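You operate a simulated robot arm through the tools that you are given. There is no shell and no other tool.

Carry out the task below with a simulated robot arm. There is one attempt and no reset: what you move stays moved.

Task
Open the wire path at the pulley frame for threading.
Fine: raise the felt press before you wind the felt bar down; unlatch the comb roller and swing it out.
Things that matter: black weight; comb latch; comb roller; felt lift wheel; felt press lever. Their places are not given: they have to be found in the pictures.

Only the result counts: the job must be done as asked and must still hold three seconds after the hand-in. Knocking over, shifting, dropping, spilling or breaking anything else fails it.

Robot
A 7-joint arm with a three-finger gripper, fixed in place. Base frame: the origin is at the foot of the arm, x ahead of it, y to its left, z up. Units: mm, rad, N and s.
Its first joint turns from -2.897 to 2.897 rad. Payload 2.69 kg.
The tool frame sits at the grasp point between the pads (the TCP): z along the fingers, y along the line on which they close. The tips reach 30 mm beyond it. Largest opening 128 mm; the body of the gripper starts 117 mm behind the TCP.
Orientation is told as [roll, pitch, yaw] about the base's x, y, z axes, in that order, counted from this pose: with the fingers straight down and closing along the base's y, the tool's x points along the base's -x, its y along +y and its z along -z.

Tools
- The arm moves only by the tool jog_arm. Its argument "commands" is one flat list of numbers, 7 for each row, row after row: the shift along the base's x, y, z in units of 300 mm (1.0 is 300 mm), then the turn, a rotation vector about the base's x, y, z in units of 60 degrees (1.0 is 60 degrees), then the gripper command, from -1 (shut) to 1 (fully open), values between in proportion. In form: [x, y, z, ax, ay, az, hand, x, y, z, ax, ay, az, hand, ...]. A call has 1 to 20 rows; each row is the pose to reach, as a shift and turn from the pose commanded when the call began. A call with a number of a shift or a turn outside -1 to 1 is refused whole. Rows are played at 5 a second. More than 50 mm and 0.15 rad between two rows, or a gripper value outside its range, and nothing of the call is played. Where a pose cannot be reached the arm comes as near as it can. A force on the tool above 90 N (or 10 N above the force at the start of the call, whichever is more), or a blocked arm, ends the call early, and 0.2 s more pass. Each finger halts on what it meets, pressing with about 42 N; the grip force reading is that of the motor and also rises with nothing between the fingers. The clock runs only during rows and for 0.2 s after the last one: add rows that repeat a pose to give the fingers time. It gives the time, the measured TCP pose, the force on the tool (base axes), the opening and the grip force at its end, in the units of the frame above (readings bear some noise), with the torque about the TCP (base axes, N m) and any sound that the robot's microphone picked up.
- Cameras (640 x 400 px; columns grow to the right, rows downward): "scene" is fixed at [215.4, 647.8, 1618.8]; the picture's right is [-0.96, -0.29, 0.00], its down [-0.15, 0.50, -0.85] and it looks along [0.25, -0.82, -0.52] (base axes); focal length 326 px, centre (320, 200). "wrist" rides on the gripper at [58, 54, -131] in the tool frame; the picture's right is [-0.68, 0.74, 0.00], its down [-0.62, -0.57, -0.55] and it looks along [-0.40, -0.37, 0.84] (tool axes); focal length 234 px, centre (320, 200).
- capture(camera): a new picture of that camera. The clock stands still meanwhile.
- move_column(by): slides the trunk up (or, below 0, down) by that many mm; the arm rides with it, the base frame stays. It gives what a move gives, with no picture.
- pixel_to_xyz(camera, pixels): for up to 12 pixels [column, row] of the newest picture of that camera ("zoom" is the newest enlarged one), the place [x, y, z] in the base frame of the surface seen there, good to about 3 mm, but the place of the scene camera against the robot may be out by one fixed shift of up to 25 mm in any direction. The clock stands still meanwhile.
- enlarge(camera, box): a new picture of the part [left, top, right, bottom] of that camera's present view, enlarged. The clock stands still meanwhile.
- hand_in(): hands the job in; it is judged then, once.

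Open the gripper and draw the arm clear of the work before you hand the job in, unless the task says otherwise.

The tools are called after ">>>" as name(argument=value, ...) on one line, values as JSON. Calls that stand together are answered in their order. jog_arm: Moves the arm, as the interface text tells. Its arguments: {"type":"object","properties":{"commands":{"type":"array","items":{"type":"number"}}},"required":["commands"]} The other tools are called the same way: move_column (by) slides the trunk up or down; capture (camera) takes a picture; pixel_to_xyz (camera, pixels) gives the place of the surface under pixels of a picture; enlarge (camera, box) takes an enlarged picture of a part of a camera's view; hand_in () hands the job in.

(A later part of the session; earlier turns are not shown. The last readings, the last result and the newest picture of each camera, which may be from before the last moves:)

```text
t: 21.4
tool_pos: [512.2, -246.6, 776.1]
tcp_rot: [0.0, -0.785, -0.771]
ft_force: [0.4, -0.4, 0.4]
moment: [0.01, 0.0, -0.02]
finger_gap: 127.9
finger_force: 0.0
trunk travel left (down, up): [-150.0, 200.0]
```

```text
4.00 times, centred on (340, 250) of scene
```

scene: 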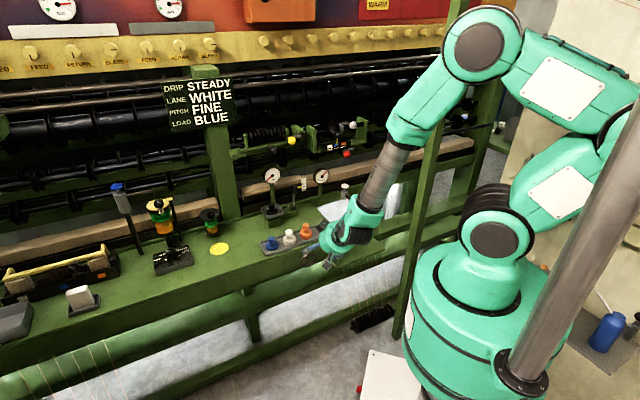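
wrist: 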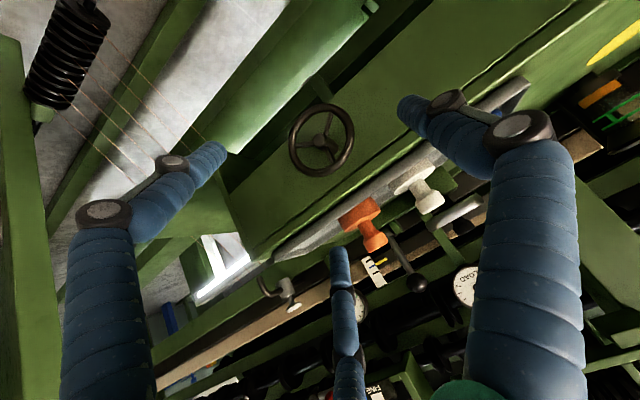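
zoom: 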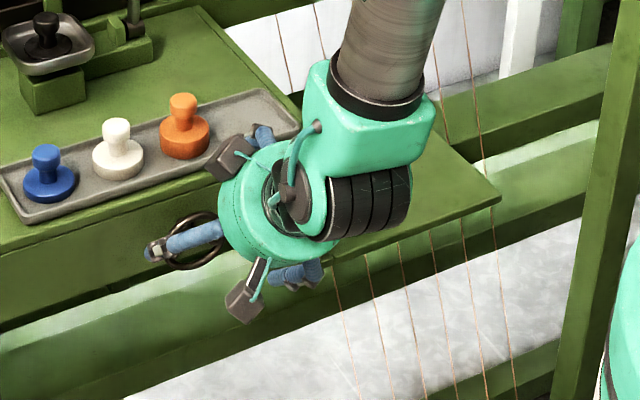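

The wheel is centred on the tool axis at wrist (321,140). I advance 80 mm along the tool axis with the fingers open.

>>> jog_arm(commands=[0.0338, -0.0329, -0.0472, 0, 0, 0, 1, 0.0675, -0.0658, -0.0943, 0, 0, 0, 1, 0.1013, -0.0986, -0.1415, 0, 0, 0, 1, 0.135, -0.1315, -0.1886, 0, 0, 0, 1, 0.135, -0.1315, -0.1886, 0, 0, 0, 1])

>>> capture(camera="wrist")

>>> enlarge(camera="scene", box=[260, 200, 420, 300])

```text
t: 22.4
tool_pos: [544.5, -282.7, 731.9]
tcp_rot: [0.0, -0.795, -0.782]
ft_force: [-25.8, 11.2, 39.2]
moment: [-2.62, -1.12, -1.78]
finger_gap: 129.3
finger_force: 0.1
trunk travel left (down, up): [-150.0, 200.0]
stopped in row 4: the force on the tool passed its limit at 105 N (the readings are from after the stop); the commanded pose is now the measured one
```

```text
taken
```

wrist: 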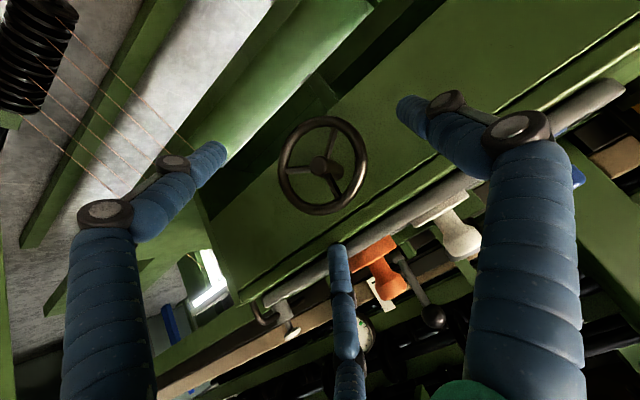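

```text
4.00 times, centred on (340, 250) of scene
```

zoom: 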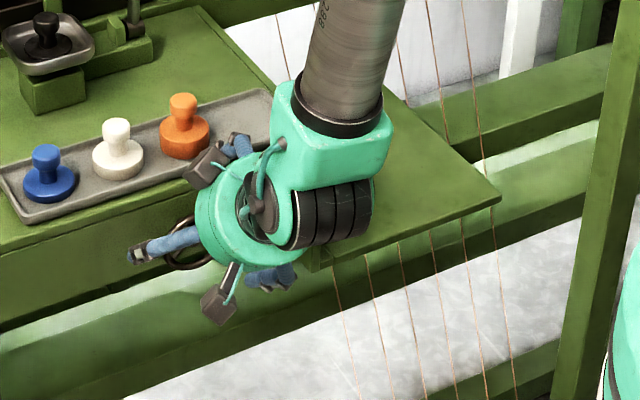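

The approach stopped on a contact: force and torque place it at the deck's front edge, under the upper finger, so all three fingers are real. I retreat and raise the hand before lowering the trunk to get a flatter tool angle.

>>> jog_arm(commands=[-0.08, 0.078, 0.112, 0, 0, 0, 1, -0.16, 0.156, 0.224, 0, 0, 0, 1, -0.2, 0.2, 0.36, 0, 0, 0, 1, -0.23, 0.24, 0.5, 0, 0, 0, 1, -0.248, 0.259, 0.64, 0, 0, 0, 1, -0.248, 0.259, 0.76, 0, 0, 0, 1, -0.248, 0.259, 0.76, 0, 0, 0, 1])

>>> move_column(by=-150)

>>> capture(camera="scene")

>>> capture(camera="wrist")

```text
t: 24.0
tool_pos: [471.3, -205.9, 957.7]
tcp_rot: [-0.003, -0.791, -0.777]
ft_force: [-0.7, 0.5, -0.9]
moment: [0.02, -0.03, -0.02]
finger_gap: 127.9
finger_force: 0.0
trunk travel left (down, up): [-150.0, 200.0]
```

```text
t: 25.7
tool_pos: [471.2, -205.7, 807.7]
tcp_rot: [-0.003, -0.79, -0.778]
ft_force: [0.2, 0.0, -0.3]
moment: [-0.01, 0.04, -0.02]
finger_gap: 128.2
finger_force: 0.1
trunk travel left (down, up): [0.0, 350.0]
```

```text
taken
```

scene: 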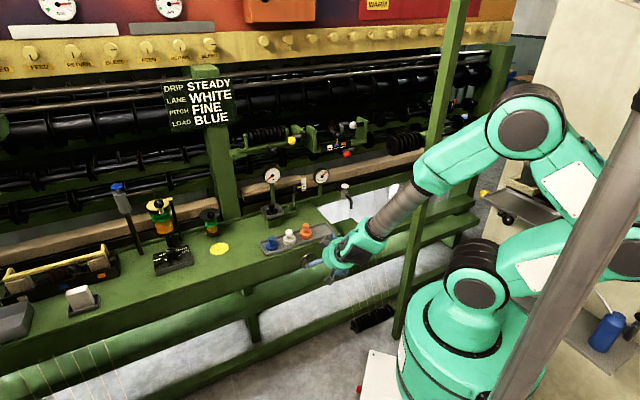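

```text
taken
```

wrist: 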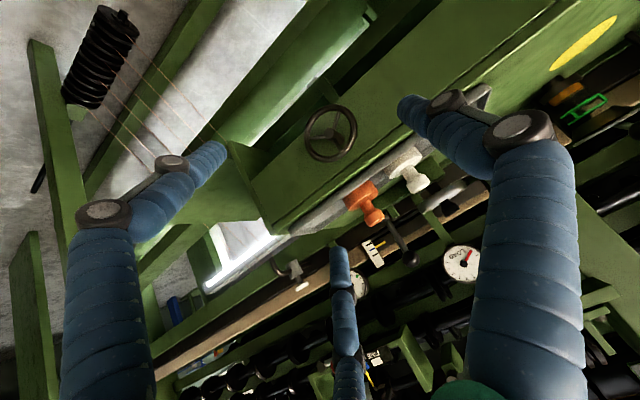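

The trunk is lowered. I now try to tilt the tool toward level while lowering it in front of the wheel.

>>> jog_arm(commands=[0, 0, -0.03, -0.0872, -0.0896, 0, 1, 0, 0, -0.06, -0.1744, -0.1792, 0, 1, 0, 0, -0.1, -0.2616, -0.2688, 0, 1, 0, 0, -0.13, -0.3487, -0.3583, 0, 1, 0, 0, -0.17, -0.4359, -0.4479, 0, 1, 0, 0, -0.2, -0.5231, -0.5375, 0, 1, 0, 0, -0.2, -0.5231, -0.5375, 0, 1])

>>> capture(camera="wrist")

>>> capture(camera="scene")

```text
t: 27.3
tool_pos: [529.0, -199.9, 814.3]
tcp_rot: [-1.221, -1.51, 0.422]
ft_force: [-0.9, -0.4, -0.5]
moment: [0.02, -0.03, 0.02]
finger_gap: 128.0
finger_force: 0.1
out of reach, approached as far as the arm can: row 4, 5, 6, 7
trunk travel left (down, up): [0.0, 350.0]
```

```text
taken
```

wrist: 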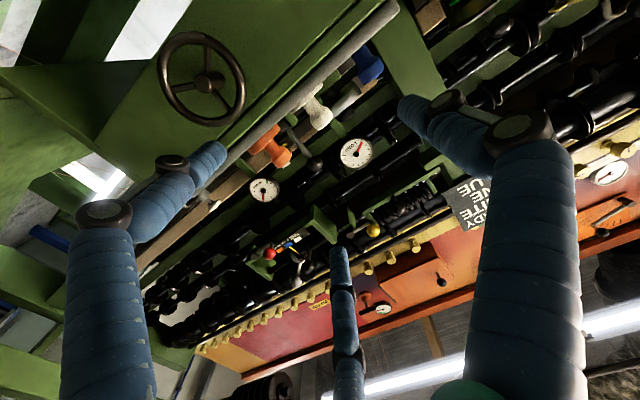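

```text
taken
```

scene: 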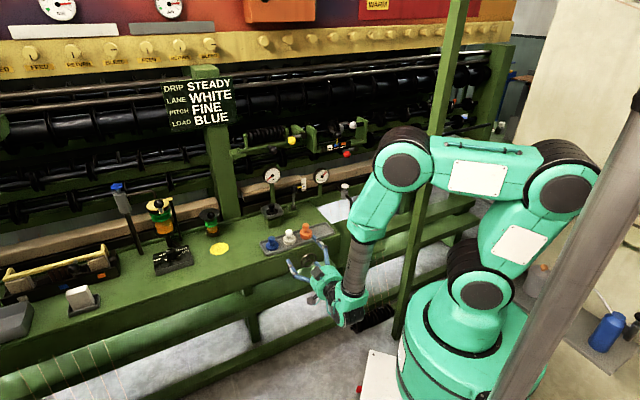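

The tool is level at z≈814, in front of the wheel at wrist (203,80). I try to move down and toward the wheel line to see how low a level tool can go.

>>> jog_arm(commands=[-0.018, -0.052, -0.049, 0, 0, 0, 1, -0.035, -0.105, -0.098, 0, 0, 0, 1, -0.053, -0.157, -0.147, 0, 0, 0, 1, -0.053, -0.157, -0.147, 0, 0, 0, 1])

```text
t: 28.3
tool_pos: [533.5, -247.7, 788.3]
tcp_rot: [-1.225, -1.478, 0.417]
ft_force: [0.7, 0.0, 0.1]
moment: [0.05, 0.02, -0.01]
finger_gap: 127.7
finger_force: 0.2
out of reach, approached as far as the arm can: row 1, 2, 3, 4
trunk travel left (down, up): [0.0, 350.0]
```

A level tool reaches about z=788 here. I try a 12° downward tilt lower down, just in front of the wheel's centre line.

>>> jog_arm(commands=[-0.03, 0.008, -0.04, 0.07, 0.072, 0, 1, -0.06, 0.017, -0.11, 0.1395, 0.1433, 0, 1, -0.092, 0.026, -0.178, 0.1395, 0.1433, 0, 1, -0.092, 0.026, -0.178, 0.1395, 0.1433, 0, 1])

>>> capture(camera="wrist")

>>> capture(camera="scene")

```text
t: 29.3
tool_pos: [514.6, -240.9, 748.4]
tcp_rot: [-0.315, -1.322, -0.484]
ft_force: [-0.3, 0.0, -0.4]
moment: [-0.01, 0.03, 0.01]
finger_gap: 127.9
finger_force: 0.1
out of reach, approached as far as the arm can: row 1, 3, 4
trunk travel left (down, up): [0.0, 350.0]
```

```text
taken
```

wrist: 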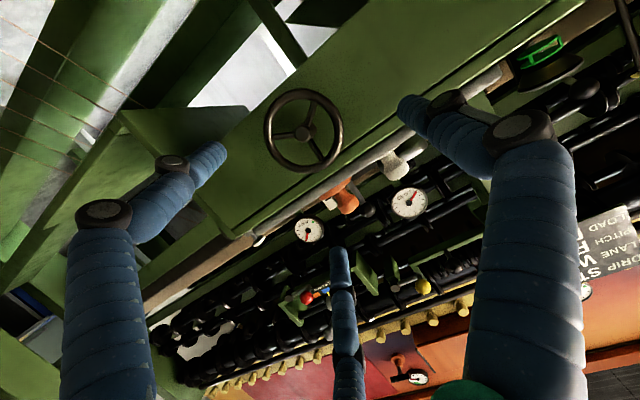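

```text
taken
```

scene: 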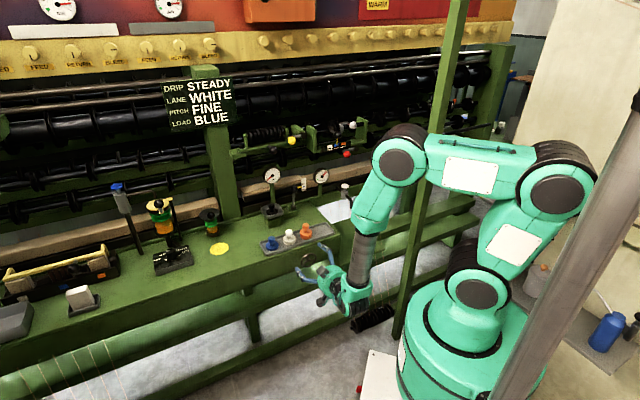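

Now the tool is only about 13° below level at z≈748. The wheel is at wrist (303,131); I measure it again from here before closing in.

>>> pixel_to_xyz(camera="wrist", pixels=[[304, 131], [301, 93], [269, 123], [306, 166], [337, 137], [328, 103], [277, 152], [280, 99], [330, 157], [303, 110], [250, 150], [345, 120]])

>>> enlarge(camera="wrist", box=[240, 80, 370, 180])

```text
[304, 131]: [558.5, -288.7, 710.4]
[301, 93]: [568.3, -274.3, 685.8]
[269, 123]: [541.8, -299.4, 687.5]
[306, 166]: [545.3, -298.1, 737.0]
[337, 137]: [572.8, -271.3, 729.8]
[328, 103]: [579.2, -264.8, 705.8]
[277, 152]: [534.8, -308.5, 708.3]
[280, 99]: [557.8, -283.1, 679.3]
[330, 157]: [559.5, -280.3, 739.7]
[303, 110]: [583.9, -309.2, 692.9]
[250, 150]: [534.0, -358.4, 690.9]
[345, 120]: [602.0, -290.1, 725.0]
```

```text
4.00 times, centred on (305, 130) of wrist
```

zoom: 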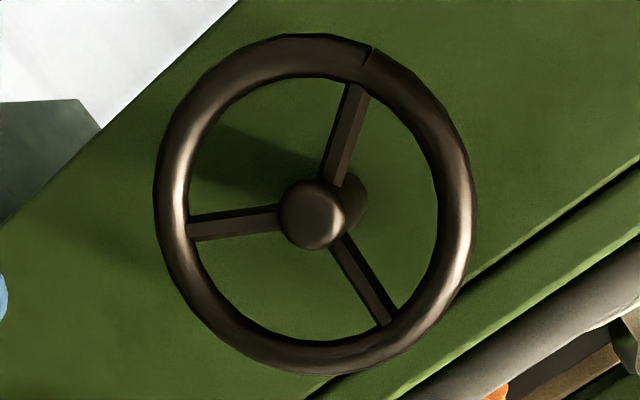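

The wheel's centre is about u=183, z=709.5, outer radius 36.5 mm, plane v≈602. I narrow the opening to 100 mm and approach in front of the rim.

>>> jog_arm(commands=[0.01, -0.023, -0.08, 0.023, 0.024, 0, 0.5625, 0.035, -0.05, -0.09, 0.023, 0.024, 0, 0.5625, 0.06, -0.075, -0.1, 0.023, 0.024, 0, 0.5625, 0.06, -0.075, -0.1, 0.023, 0.024, 0, 0.5625])

>>> capture(camera="wrist")

>>> enlarge(camera="scene", box=[260, 200, 420, 300])

```text
t: 30.3
tool_pos: [537.7, -262.8, 720.9]
tcp_rot: [-0.267, -1.29, -0.528]
ft_force: [-0.4, 0.1, -0.3]
moment: [0.02, -0.02, -0.02]
finger_gap: 99.9
finger_force: 0.1
out of reach, approached as far as the arm can: row 1, 2, 3, 4
trunk travel left (down, up): [0.0, 350.0]
```

```text
taken
```

wrist: 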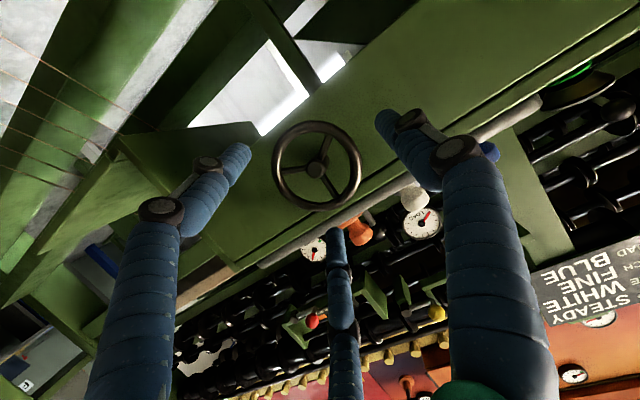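

```text
4.00 times, centred on (340, 250) of scene
```

zoom: 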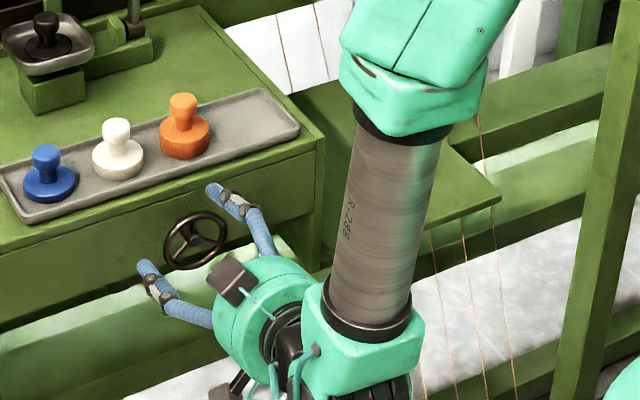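

The hand is centred, about 35 mm short of the wheel plane, with the fingers around the rim in the scene view. I move the last 19 mm in slowly.

>>> jog_arm(commands=[0.012, -0.016, -0.008, 0, 0, 0, 0.5625, 0.024, -0.032, -0.016, 0, 0, 0, 0.5625, 0.0363, -0.0487, -0.0237, 0, 0, 0, 0.5625, 0.0363, -0.0487, -0.0237, 0, 0, 0, 0.5625])

>>> capture(camera="wrist")

>>> enlarge(camera="scene", box=[260, 200, 420, 300])

```text
t: 31.3
tool_pos: [549.2, -278.0, 714.6]
tcp_rot: [-0.256, -1.292, -0.539]
ft_force: [0.2, 0.0, -0.6]
moment: [-0.01, -0.02, -0.01]
finger_gap: 99.8
finger_force: 0.0
trunk travel left (down, up): [0.0, 350.0]
```

```text
taken
```

wrist: 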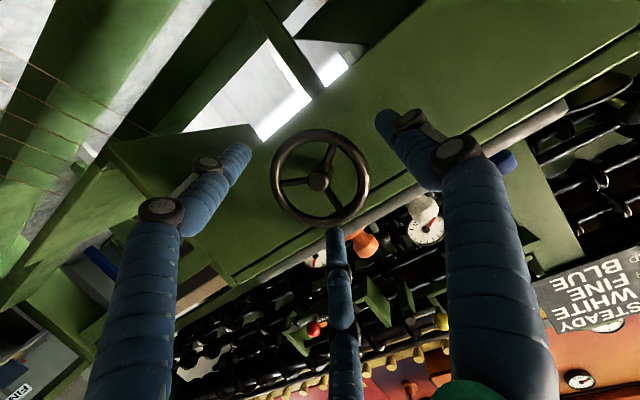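

```text
4.00 times, centred on (340, 250) of scene
```

zoom: 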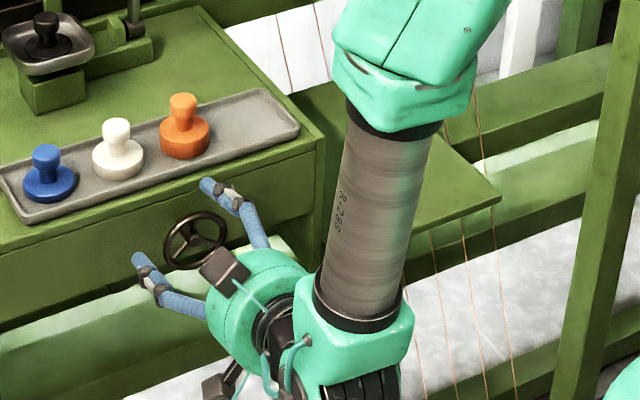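

No contact force, and the wheel lies between the fingers at wrist (320,178). I close the hand on the rim.

>>> jog_arm(commands=[0, 0, 0, 0, 0, 0, 0.3, 0, 0, 0, 0, 0, 0, 0, 0, 0, 0, 0, 0, 0, -1, 0, 0, 0, 0, 0, 0, -1, 0, 0, 0, 0, 0, 0, -1])

>>> capture(camera="wrist")

>>> capture(camera="scene")

```text
t: 32.5
tool_pos: [547.6, -278.5, 713.2]
tcp_rot: [-0.258, -1.292, -0.539]
ft_force: [-10.7, -4.8, -5.6]
moment: [0.19, 0.3, -0.1]
finger_gap: 70.0
finger_force: 45.2
trunk travel left (down, up): [0.0, 350.0]
```

```text
taken
```

wrist: 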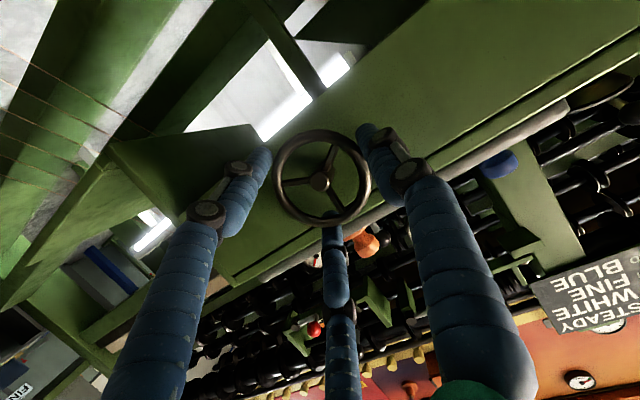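

```text
taken
```

scene: 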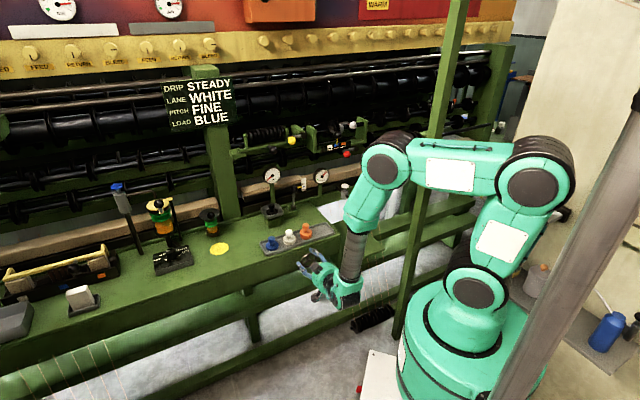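

The rim is gripped (gap 70 mm). I take a baseline view of the felt-bar pointer, then turn the wheel clockwise about 24°.

>>> enlarge(camera="scene", box=[270, 165, 334, 205])

>>> jog_arm(commands=[0, 0, 0, 0.0445, -0.0464, -0.0177, -1, 0, 0, 0, 0.0889, -0.0928, -0.0355, -1, 0, 0, 0, 0.1334, -0.1392, -0.0532, -1, 0, 0, 0, 0.1779, -0.1856, -0.0709, -1, 0, 0, 0, 0.2223, -0.232, -0.0887, -1, 0, 0, 0, 0.2668, -0.2784, -0.1064, -1, 0, 0, 0, 0.2668, -0.2784, -0.1064, -1])

>>> enlarge(camera="scene", box=[270, 165, 334, 205])

>>> capture(camera="wrist")

```text
10.00 times, centred on (302, 185) of scene
```

zoom: 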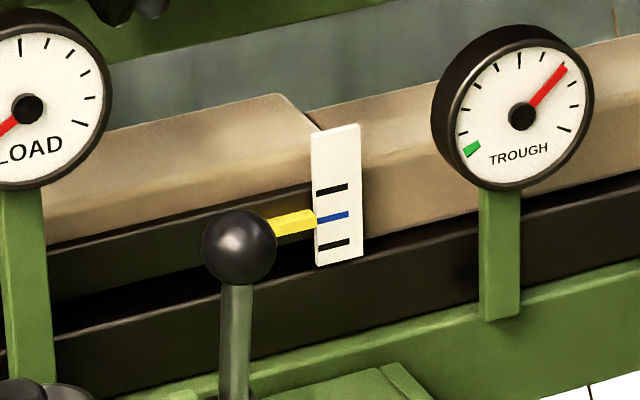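

```text
t: 33.5
tool_pos: [563.4, -262.7, 716.6]
tcp_rot: [0.049, -1.201, -0.917]
ft_force: [17.6, -2.8, -32.9]
moment: [1.53, 0.25, 1.25]
finger_gap: 81.3
finger_force: 44.7
out of reach, approached as far as the arm can: row 1, 2, 3, 4, 5
trunk travel left (down, up): [0.0, 350.0]
stopped in row 5: the force on the tool passed its limit at 177 N (the readings are from after the stop); the commanded pose is now the measured one
```

```text
10.00 times, centred on (302, 185) of scene
```

zoom: 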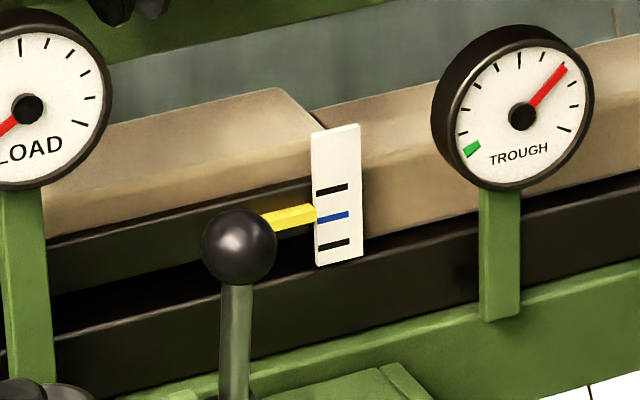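

```text
taken
```

wrist: 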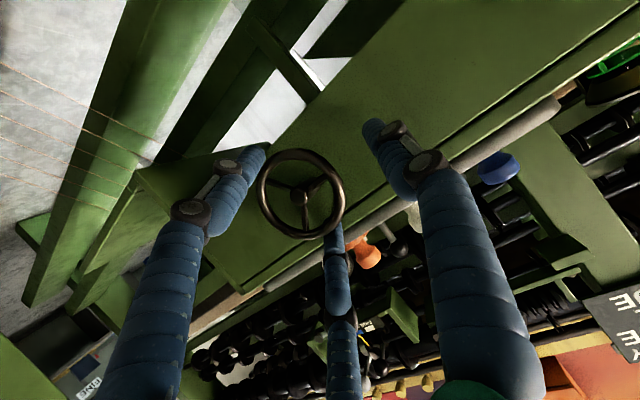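

The yellow pointer rose from zoom y≈222 to ≈214, so clockwise raises the bar and I must turn counter-clockwise; clockwise also ran the wrist to its limit. I open to 100 mm and return to the centred grasp pose.

>>> jog_arm(commands=[0, 0, 0, 0, 0, 0, 0.5625, 0, 0, 0, 0, 0, 0, 0.5625, -0.0158, -0.017, -0.0022, -0.0422, -0.0008, 0.0278, 0.5625, -0.0315, -0.034, -0.0045, -0.0845, -0.0017, 0.0556, 0.5625, -0.0473, -0.051, -0.0067, -0.1267, -0.0025, 0.0834, 0.5625, -0.0473, -0.051, -0.0067, -0.1267, -0.0025, 0.0834, 0.5625])

>>> capture(camera="wrist")

```text
t: 35.0
tool_pos: [549.0, -279.0, 717.9]
tcp_rot: [-0.26, -1.3, -0.54]
ft_force: [-0.5, -0.7, -0.1]
moment: [-0.01, -0.01, 0.05]
finger_gap: 99.8
finger_force: 0.1
trunk travel left (down, up): [0.0, 350.0]
```

```text
taken
```

wrist: 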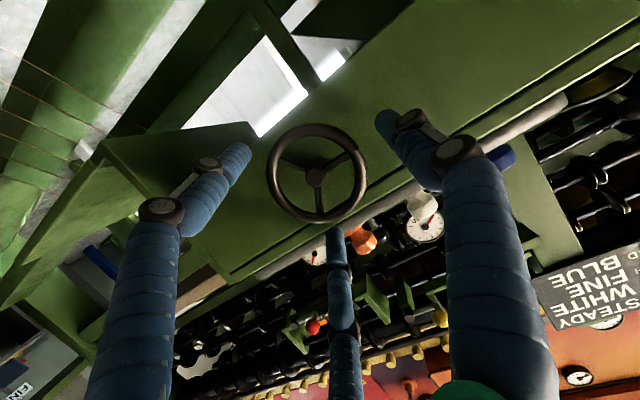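

The hand is centred again with no contact. I lower 3 mm, close on the rim and turn counter-clockwise 48° as a first stroke.

>>> jog_arm(commands=[0, 0, -0.0117, 0, 0, 0, 0.5625, 0, 0, -0.0117, 0, 0, 0, 0, 0, 0, -0.0117, 0, 0, 0, -1, 0, 0, -0.0117, 0, 0, 0, -1])

>>> jog_arm(commands=[0, 0, 0, -0.0667, 0.0699, 0.0259, -1, 0, 0, 0, -0.1333, 0.1398, 0.0517, -1, 0, 0, 0, -0.2, 0.2098, 0.0776, -1, 0, 0, 0, -0.2666, 0.2797, 0.1034, -1, 0, 0, 0, -0.3333, 0.3496, 0.1293, -1, 0, 0, 0, -0.3999, 0.4195, 0.1551, -1, 0, 0, 0, -0.4666, 0.4894, 0.181, -1, 0, 0, 0, -0.5332, 0.5594, 0.2068, -1, 0, 0, 0, -0.5332, 0.5594, 0.2068, -1])

>>> enlarge(camera="scene", box=[270, 165, 334, 205])

>>> capture(camera="wrist")

```text
t: 36.0
tool_pos: [548.3, -278.9, 713.7]
tcp_rot: [-0.263, -1.297, -0.535]
ft_force: [-10.5, -3.2, -7.8]
moment: [0.16, 0.22, -0.33]
finger_gap: 69.9
finger_force: 45.0
trunk travel left (down, up): [0.0, 350.0]
```

```text
t: 38.0
tool_pos: [549.2, -278.5, 713.2]
tcp_rot: [-1.239, -0.634, 0.56]
ft_force: [-24.7, -16.3, -13.3]
moment: [-0.05, 0.15, -0.46]
finger_gap: 70.6
finger_force: 45.0
trunk travel left (down, up): [0.0, 350.0]
```

```text
10.00 times, centred on (302, 185) of scene
```

zoom: 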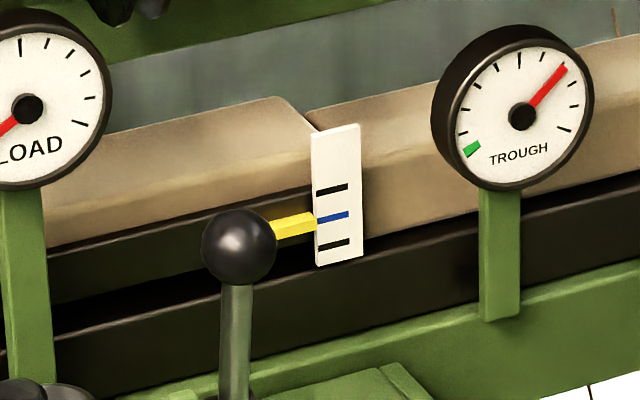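

```text
taken
```

wrist: 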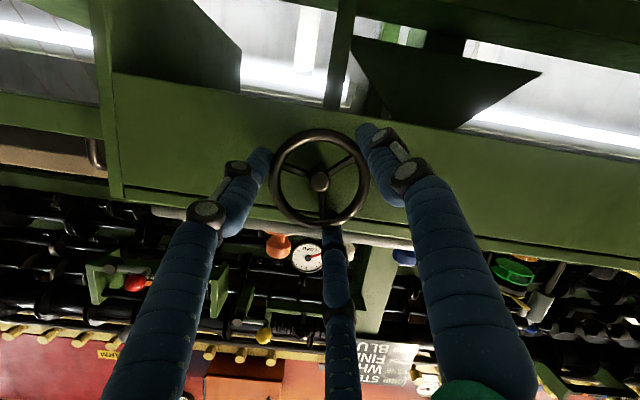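

The stroke worked: the wheel followed the hand and the pointer dropped back to about zoom y≈222. I continue counter-clockwise another 80°.

>>> jog_arm(commands=[0, 0, 0, -0.0889, 0.0932, 0.0345, -1, 0, 0, 0, -0.1777, 0.1865, 0.0689, -1, 0, 0, 0, -0.2666, 0.2797, 0.1034, -1, 0, 0, 0, -0.3555, 0.3729, 0.1379, -1, 0, 0, 0, -0.4444, 0.4662, 0.1724, -1, 0, 0, 0, -0.5332, 0.5594, 0.2068, -1, 0, 0, 0, -0.6221, 0.6526, 0.2413, -1, 0, 0, 0, -0.711, 0.7458, 0.2758, -1, 0, 0, 0, -0.7998, 0.8391, 0.3102, -1, 0, 0, 0, -0.8887, 0.9323, 0.3447, -1, 0, 0, 0, -0.8887, 0.9323, 0.3447, -1])

>>> enlarge(camera="scene", box=[270, 165, 334, 205])

>>> capture(camera="wrist")

```text
t: 40.4
tool_pos: [548.1, -278.6, 714.2]
tcp_rot: [-1.219, 0.706, 0.994]
ft_force: [-32.2, -3.2, -17.5]
moment: [0.47, 0.62, -0.31]
finger_gap: 70.4
finger_force: 45.0
trunk travel left (down, up): [0.0, 350.0]
```

```text
10.00 times, centred on (302, 185) of scene
```

zoom: 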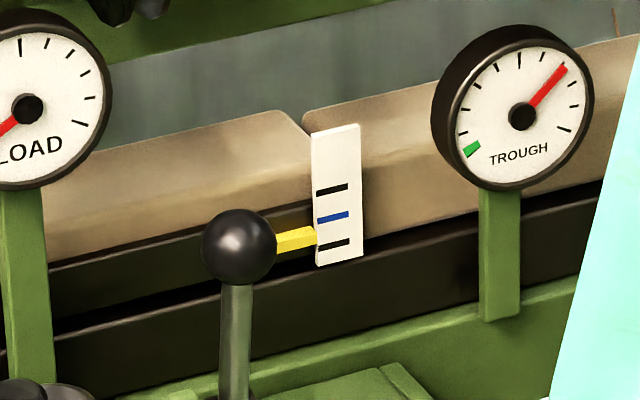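

```text
taken
```

wrist: 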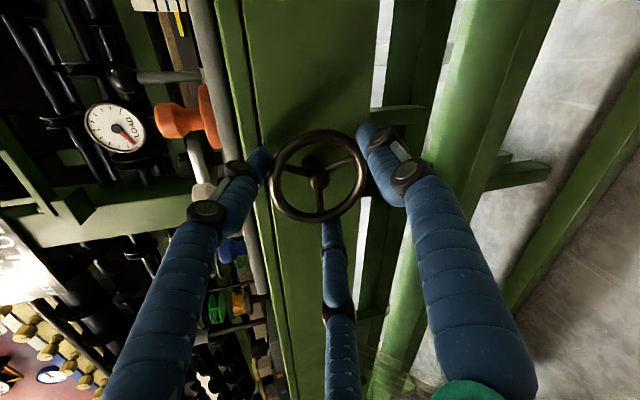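

The pointer is now at about zoom y≈238, nearly at the lower black mark (244). I continue another 48° counter-clockwise.

>>> jog_arm(commands=[0, 0, 0, -0.0889, 0.0932, 0.0345, -1, 0, 0, 0, -0.1777, 0.1865, 0.0689, -1, 0, 0, 0, -0.2666, 0.2797, 0.1034, -1, 0, 0, 0, -0.3555, 0.3729, 0.1379, -1, 0, 0, 0, -0.4444, 0.4662, 0.1724, -1, 0, 0, 0, -0.5332, 0.5594, 0.2068, -1, 0, 0, 0, -0.5332, 0.5594, 0.2068, -1])

>>> enlarge(camera="scene", box=[270, 165, 334, 205])

```text
t: 42.0
tool_pos: [549.0, -279.2, 713.8]
tcp_rot: [0.016, 1.307, 2.347]
ft_force: [-25.5, -7.0, -32.1]
moment: [0.34, 0.47, -0.1]
finger_gap: 70.3
finger_force: 44.9
trunk travel left (down, up): [0.0, 350.0]
```

```text
10.00 times, centred on (302, 185) of scene
```

zoom: 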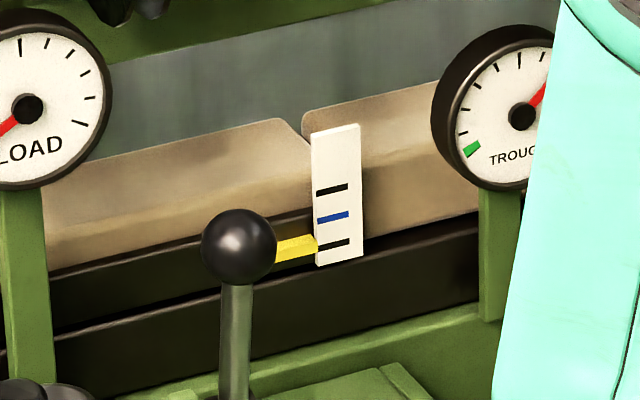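

The pointer is about 3 zoom pixels above the lower black mark's left end (318,248). I turn 24° more and look again.

>>> jog_arm(commands=[0, 0, 0, -0.0889, 0.0932, 0.0345, -1, 0, 0, 0, -0.1777, 0.1865, 0.0689, -1, 0, 0, 0, -0.2666, 0.2797, 0.1034, -1, 0, 0, 0, -0.2666, 0.2797, 0.1034, -1])

>>> enlarge(camera="scene", box=[286, 175, 318, 195])

>>> capture(camera="wrist")

```text
t: 43.0
tool_pos: [548.7, -278.8, 713.7]
tcp_rot: [0.992, 1.079, -2.907]
ft_force: [-30.0, -19.5, -31.3]
moment: [1.33, -0.45, -0.34]
finger_gap: 70.3
finger_force: 45.0
trunk travel left (down, up): [0.0, 350.0]
```

```text
16.00 times, centred on (302, 185) of scene
```

zoom: 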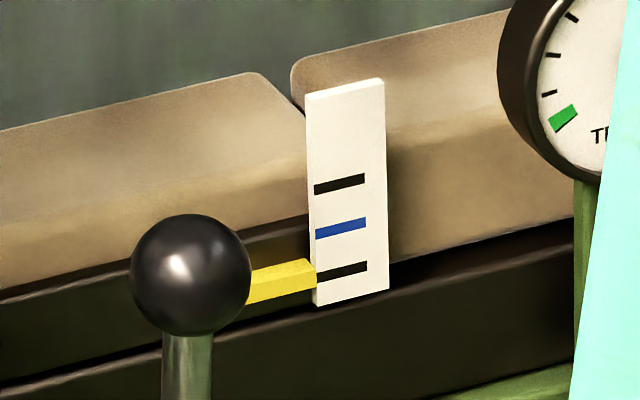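

```text
taken
```

wrist: 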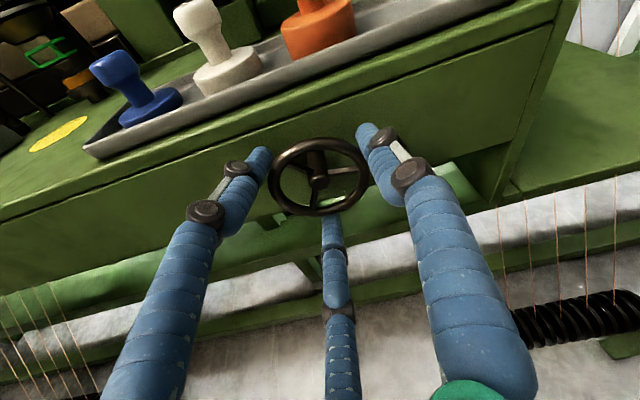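

The pointer now lines up with the lower black mark and the turning torque rose to about 1.3 N m, which suggests the end stop. I try 12° more to confirm.

>>> jog_arm(commands=[0, 0, 0, -0.0667, 0.0699, 0.0259, -1, 0, 0, 0, -0.1333, 0.1398, 0.0517, -1, 0, 0, 0, -0.1333, 0.1398, 0.0517, -1])

>>> enlarge(camera="scene", box=[286, 175, 318, 195])

>>> capture(camera="wrist")

```text
t: 43.8
tool_pos: [549.1, -280.4, 714.0]
tcp_rot: [1.146, 0.893, -2.725]
ft_force: [-23.1, -15.2, -37.4]
moment: [1.24, -0.17, -0.19]
finger_gap: 70.3
finger_force: 45.3
trunk travel left (down, up): [0.0, 350.0]
```

```text
16.00 times, centred on (302, 185) of scene
```

zoom: 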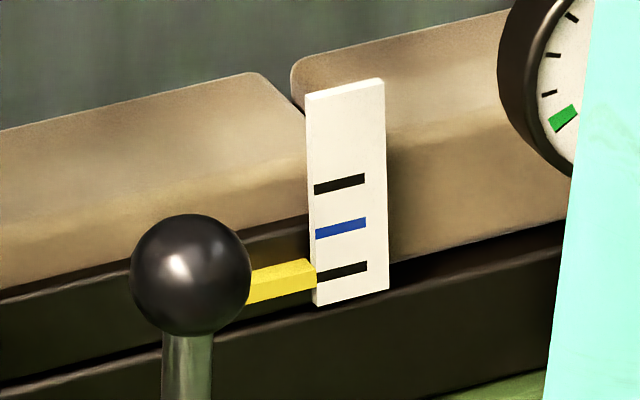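

```text
taken
```

wrist: 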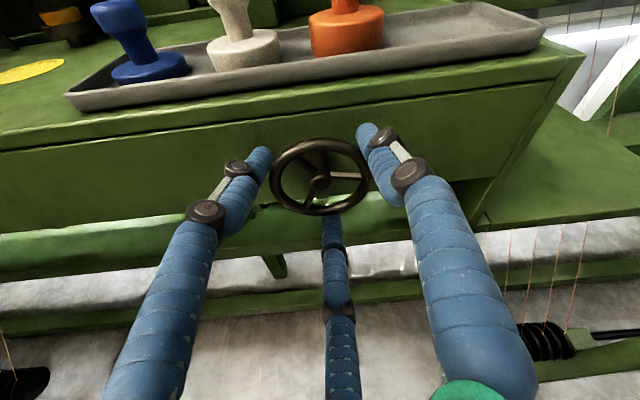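

The pointer did not move further and the hand slipped on the rim, so the bar is at its lower stop. I open the hand and back straight out.

>>> jog_arm(commands=[0, 0, 0, 0, 0, 0, 0.5, 0, 0, 0, 0, 0, 0, 0.5, -0.089, 0.093, 0.0345, 0, 0, 0, 0.5, -0.178, 0.186, 0.069, 0, 0, 0, 0.5, -0.267, 0.279, 0.1034, 0, 0, 0, 0.5, -0.267, 0.279, 0.1034, 0, 0, 0, 0.5])

>>> capture(camera="wrist")

>>> enlarge(camera="scene", box=[270, 165, 334, 205])

```text
t: 45.1
tool_pos: [470.4, -193.9, 746.6]
tcp_rot: [1.146, 0.893, -2.722]
ft_force: [0.1, 0.4, -0.9]
moment: [0.0, -0.05, 0.03]
finger_gap: 95.8
finger_force: 0.1
trunk travel left (down, up): [0.0, 350.0]
```

```text
taken
```

wrist: 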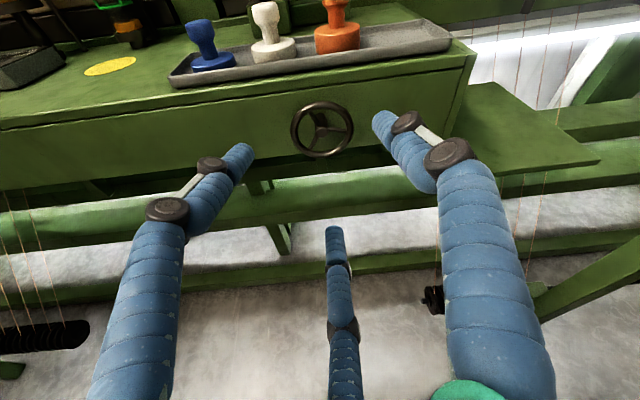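

```text
10.00 times, centred on (302, 185) of scene
```

zoom: 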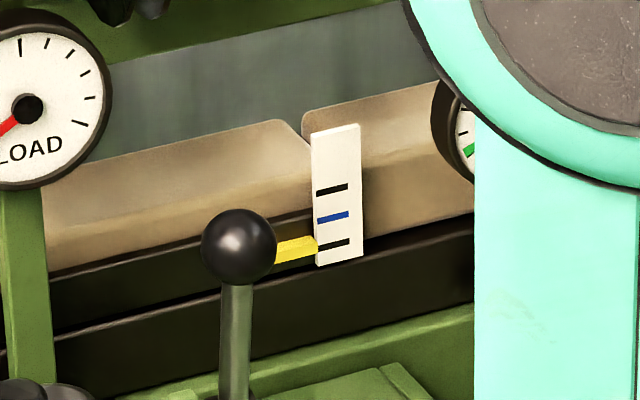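

The bar holds at the lower mark and the press lever stays upright. Next the comb latch: I raise the trunk back and move the hand up to a point in front of the yellow knob, whose centre I estimate at [689,-495,1130].

>>> move_column(by=150)

>>> jog_arm(commands=[0.0517, -0.0833, 0.0974, 0, 0, 0, 0.5, 0.1034, -0.1665, 0.1947, 0, 0, 0, 0.5, 0.1551, -0.2498, 0.2921, 0, 0, 0, 0.5, 0.2068, -0.333, 0.3895, 0, 0, 0, 0.5, 0.2585, -0.4163, 0.4868, 0, 0, 0, 0.5, 0.3102, -0.4995, 0.5842, 0, 0, 0, 0.5, 0.3619, -0.5828, 0.6816, 0, 0, 0, 0.5, 0.4136, -0.666, 0.7789, 0, 0, 0, 0.3, 0.4653, -0.7493, 0.8763, 0, 0, 0, 0.1, 0.4653, -0.7493, 0.8763, 0, 0, 0, 0.1])

>>> capture(camera="wrist")

>>> capture(camera="scene")

```text
t: 46.9
tool_pos: [472.0, -195.1, 896.7]
tcp_rot: [1.146, 0.895, -2.722]
ft_force: [0.4, 0.3, -0.5]
moment: [0.0, 0.01, -0.04]
finger_gap: 96.2
finger_force: 0.0
trunk travel left (down, up): [-150.0, 200.0]
```

```text
t: 49.1
tool_pos: [609.2, -419.4, 1158.0]
tcp_rot: [1.146, 0.896, -2.723]
ft_force: [0.1, 0.5, 0.2]
moment: [-0.01, 0.01, 0.04]
finger_gap: 70.5
finger_force: 0.1
trunk travel left (down, up): [-150.0, 200.0]
```

```text
taken
```

wrist: 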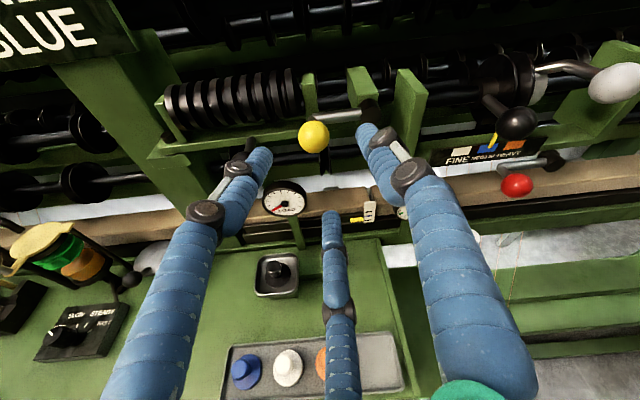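

```text
taken
```

scene: 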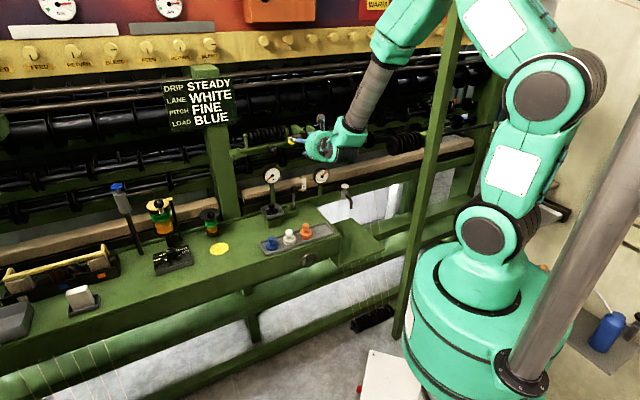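

An upright view: the yellow knob is at wrist (313,136) with its bar going right to a pivot near (370,112). I enlarge the latch and roller and take their places.

>>> enlarge(camera="wrist", box=[220, 60, 440, 198])

>>> enlarge(camera="wrist", box=[140, 50, 340, 175])

>>> pixel_to_xyz(camera="wrist", pixels=[[313, 136], [345, 117], [372, 112], [250, 142], [305, 95], [170, 120], [155, 150], [290, 122], [360, 85], [405, 95], [285, 95], [335, 118]])

```text
2.90 times, centred on (330, 129) of wrist
```

zoom: 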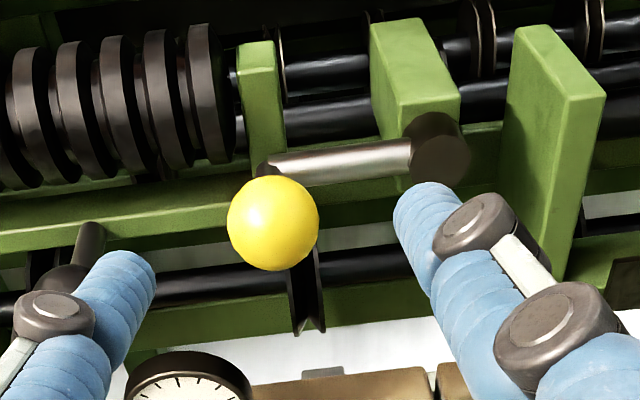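

```text
3.20 times, centred on (240, 112) of wrist
```

zoom: 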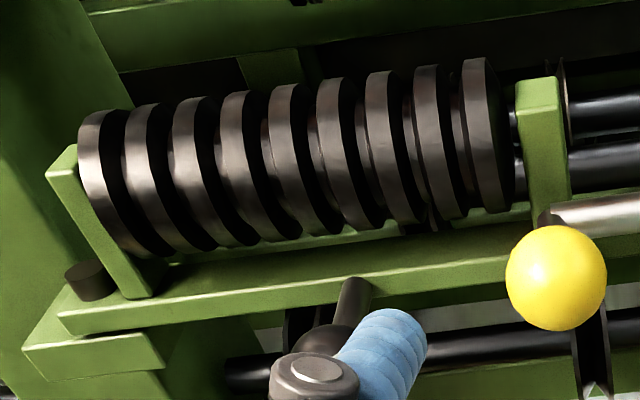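

```text
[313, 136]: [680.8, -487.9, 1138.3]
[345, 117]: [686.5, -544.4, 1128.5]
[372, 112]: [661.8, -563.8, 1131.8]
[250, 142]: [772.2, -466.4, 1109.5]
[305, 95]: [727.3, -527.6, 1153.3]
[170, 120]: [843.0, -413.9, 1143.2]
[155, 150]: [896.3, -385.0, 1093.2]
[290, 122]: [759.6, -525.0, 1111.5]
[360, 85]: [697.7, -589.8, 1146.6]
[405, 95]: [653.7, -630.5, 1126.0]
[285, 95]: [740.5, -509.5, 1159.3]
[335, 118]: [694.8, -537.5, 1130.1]
```

I enlarge the latch pivot further to see which way it turns.

>>> enlarge(camera="wrist", box=[295, 85, 391, 145])

>>> enlarge(camera="scene", box=[230, 115, 320, 171])

```text
6.67 times, centred on (343, 115) of wrist
```

zoom: 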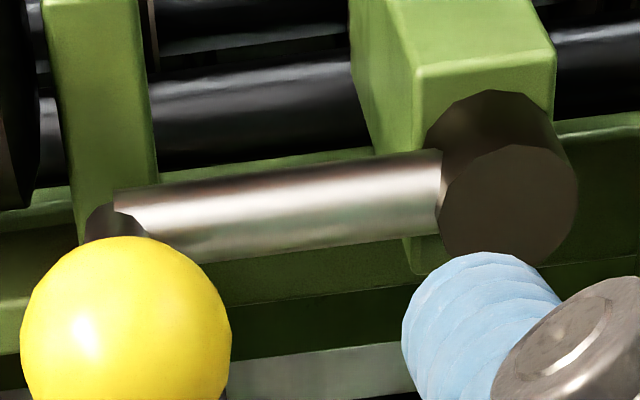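

```text
7.11 times, centred on (275, 143) of scene
```

zoom: 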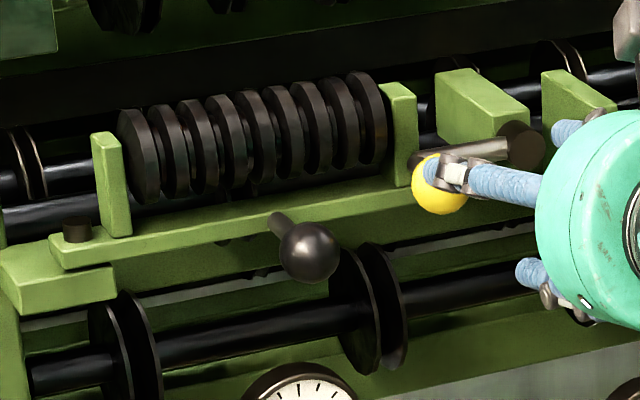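

The latch is a rod on a pivot whose axis points at the operator, lying across the roller frame's end plate; it should swing up. I advance the open hand around the yellow knob.

>>> jog_arm(commands=[0.06, -0.0566, -0.0205, 0, 0, 0, 0.1, 0.12, -0.1132, -0.041, 0, 0, 0, 0.1, 0.18, -0.1697, -0.0615, 0, 0, 0, 0.1, 0.241, -0.2263, -0.082, 0, 0, 0, 0.1, 0.241, -0.2263, -0.082, 0, 0, 0, 0.1])

>>> capture(camera="wrist")

>>> enlarge(camera="scene", box=[230, 115, 320, 171])

```text
t: 50.3
tool_pos: [683.1, -487.9, 1132.9]
tcp_rot: [1.146, 0.895, -2.722]
ft_force: [0.5, 0.4, 0.0]
moment: [0.02, -0.05, -0.02]
finger_gap: 70.4
finger_force: 0.0
trunk travel left (down, up): [-150.0, 200.0]
```

```text
taken
```

wrist: 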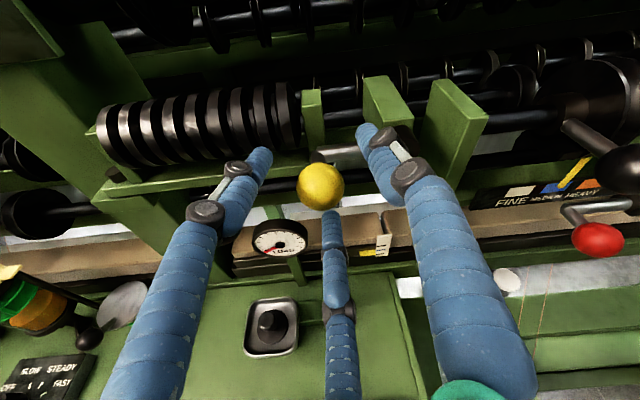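

```text
7.11 times, centred on (275, 143) of scene
```

zoom: 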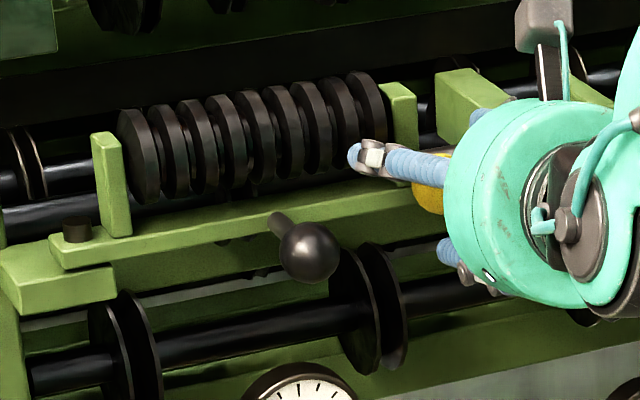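

The knob sits between the fingers at wrist (321,186) with no contact. I close on it.

>>> jog_arm(commands=[0, 0, 0, 0, 0, 0, -0.3, 0, 0, 0, 0, 0, 0, -1, 0, 0, 0, 0, 0, 0, -1, 0, 0, 0, 0, 0, 0, -1])

>>> capture(camera="wrist")

```text
t: 51.3
tool_pos: [683.7, -487.0, 1132.9]
tcp_rot: [1.145, 0.895, -2.722]
ft_force: [0.9, 0.4, -4.4]
moment: [0.22, -0.09, 0.07]
finger_gap: 32.2
finger_force: 45.1
trunk travel left (down, up): [-150.0, 200.0]
```

```text
taken
```

wrist: 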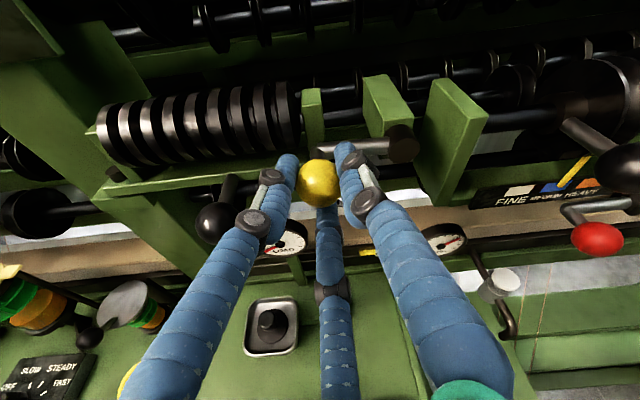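

The knob is held (gap 32 mm). I lift it 15° along its arc as a test, rolling the hand with it.

>>> jog_arm(commands=[-0.0006, -0.0006, 0.0197, 0.0554, -0.0585, -0.0215, -1, -0.0023, -0.0024, 0.039, 0.1107, -0.1169, -0.0431, -1, -0.0053, -0.0055, 0.0583, 0.1661, -0.1754, -0.0646, -1, -0.0053, -0.0055, 0.0583, 0.1661, -0.1754, -0.0646, -1])

>>> capture(camera="wrist")

```text
t: 52.3
tool_pos: [680.7, -489.2, 1150.5]
tcp_rot: [0.931, 1.122, -2.976]
ft_force: [-0.4, -3.2, -8.3]
moment: [0.36, -0.19, -0.06]
finger_gap: 32.2
finger_force: 44.9
trunk travel left (down, up): [-150.0, 200.0]
```

```text
taken
```

wrist: 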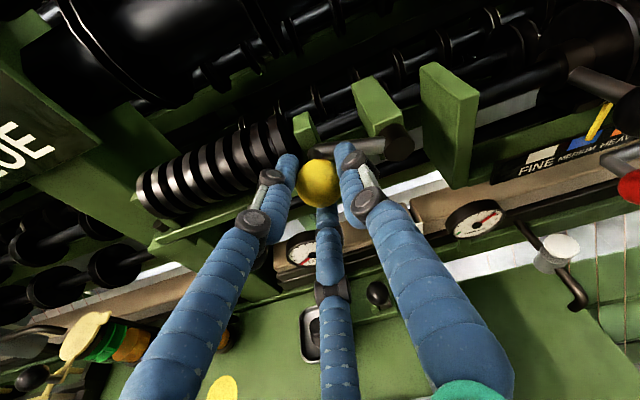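

The latch turns freely upward. Before going on I check where the neighbouring green plate near (450,110) stands.

>>> pixel_to_xyz(camera="wrist", pixels=[[450, 85], [470, 110], [455, 150], [430, 90], [380, 110], [400, 140], [320, 180], [345, 145]])

```text
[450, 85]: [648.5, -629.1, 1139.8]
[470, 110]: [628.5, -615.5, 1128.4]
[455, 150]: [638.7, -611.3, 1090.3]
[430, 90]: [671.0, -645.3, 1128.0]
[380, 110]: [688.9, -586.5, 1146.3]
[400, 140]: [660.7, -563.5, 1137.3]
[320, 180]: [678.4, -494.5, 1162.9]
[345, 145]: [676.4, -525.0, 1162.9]
```

The plate's front is at v≈877, beyond the fingertips, so the arc is clear. I swing the latch on up to 90°.

>>> jog_arm(commands=[-0.0066, -0.0068, 0.0279, 0.083, -0.0877, -0.0323, -1, -0.0157, -0.0161, 0.0543, 0.1661, -0.1754, -0.0646, -1, -0.0271, -0.0279, 0.0789, 0.2491, -0.2631, -0.0969, -1, -0.0407, -0.0418, 0.101, 0.3322, -0.3508, -0.1292, -1, -0.056, -0.0576, 0.1203, 0.4152, -0.4384, -0.1615, -1, -0.0732, -0.0753, 0.1368, 0.4982, -0.5261, -0.1938, -1, -0.0916, -0.0941, 0.1499, 0.5813, -0.6138, -0.2261, -1, -0.1111, -0.1142, 0.1593, 0.6643, -0.7015, -0.2584, -1, -0.1314, -0.135, 0.165, 0.7473, -0.7892, -0.2907, -1, -0.1314, -0.135, 0.165, 0.7473, -0.7892, -0.2907, -1])

>>> capture(camera="wrist")

>>> enlarge(camera="scene", box=[230, 105, 330, 167])

```text
t: 54.1
tool_pos: [659.1, -511.3, 1188.3]
tcp_rot: [-1.115, 0.9, 1.137]
ft_force: [40.4, 14.0, -14.8]
moment: [-0.32, -0.37, 0.93]
finger_gap: 32.9
finger_force: 45.0
trunk travel left (down, up): [-150.0, 200.0]
stopped in row 8: the force on the tool passed its limit at 98 N (the readings are from after the stop); the commanded pose is now the measured one
```

```text
taken
```

wrist: 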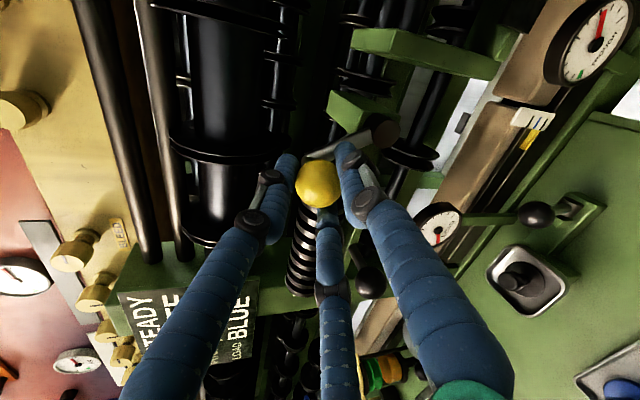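

```text
6.40 times, centred on (280, 136) of scene
```

zoom: 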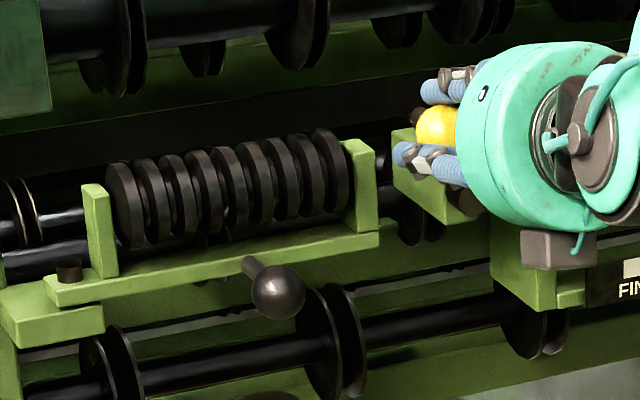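

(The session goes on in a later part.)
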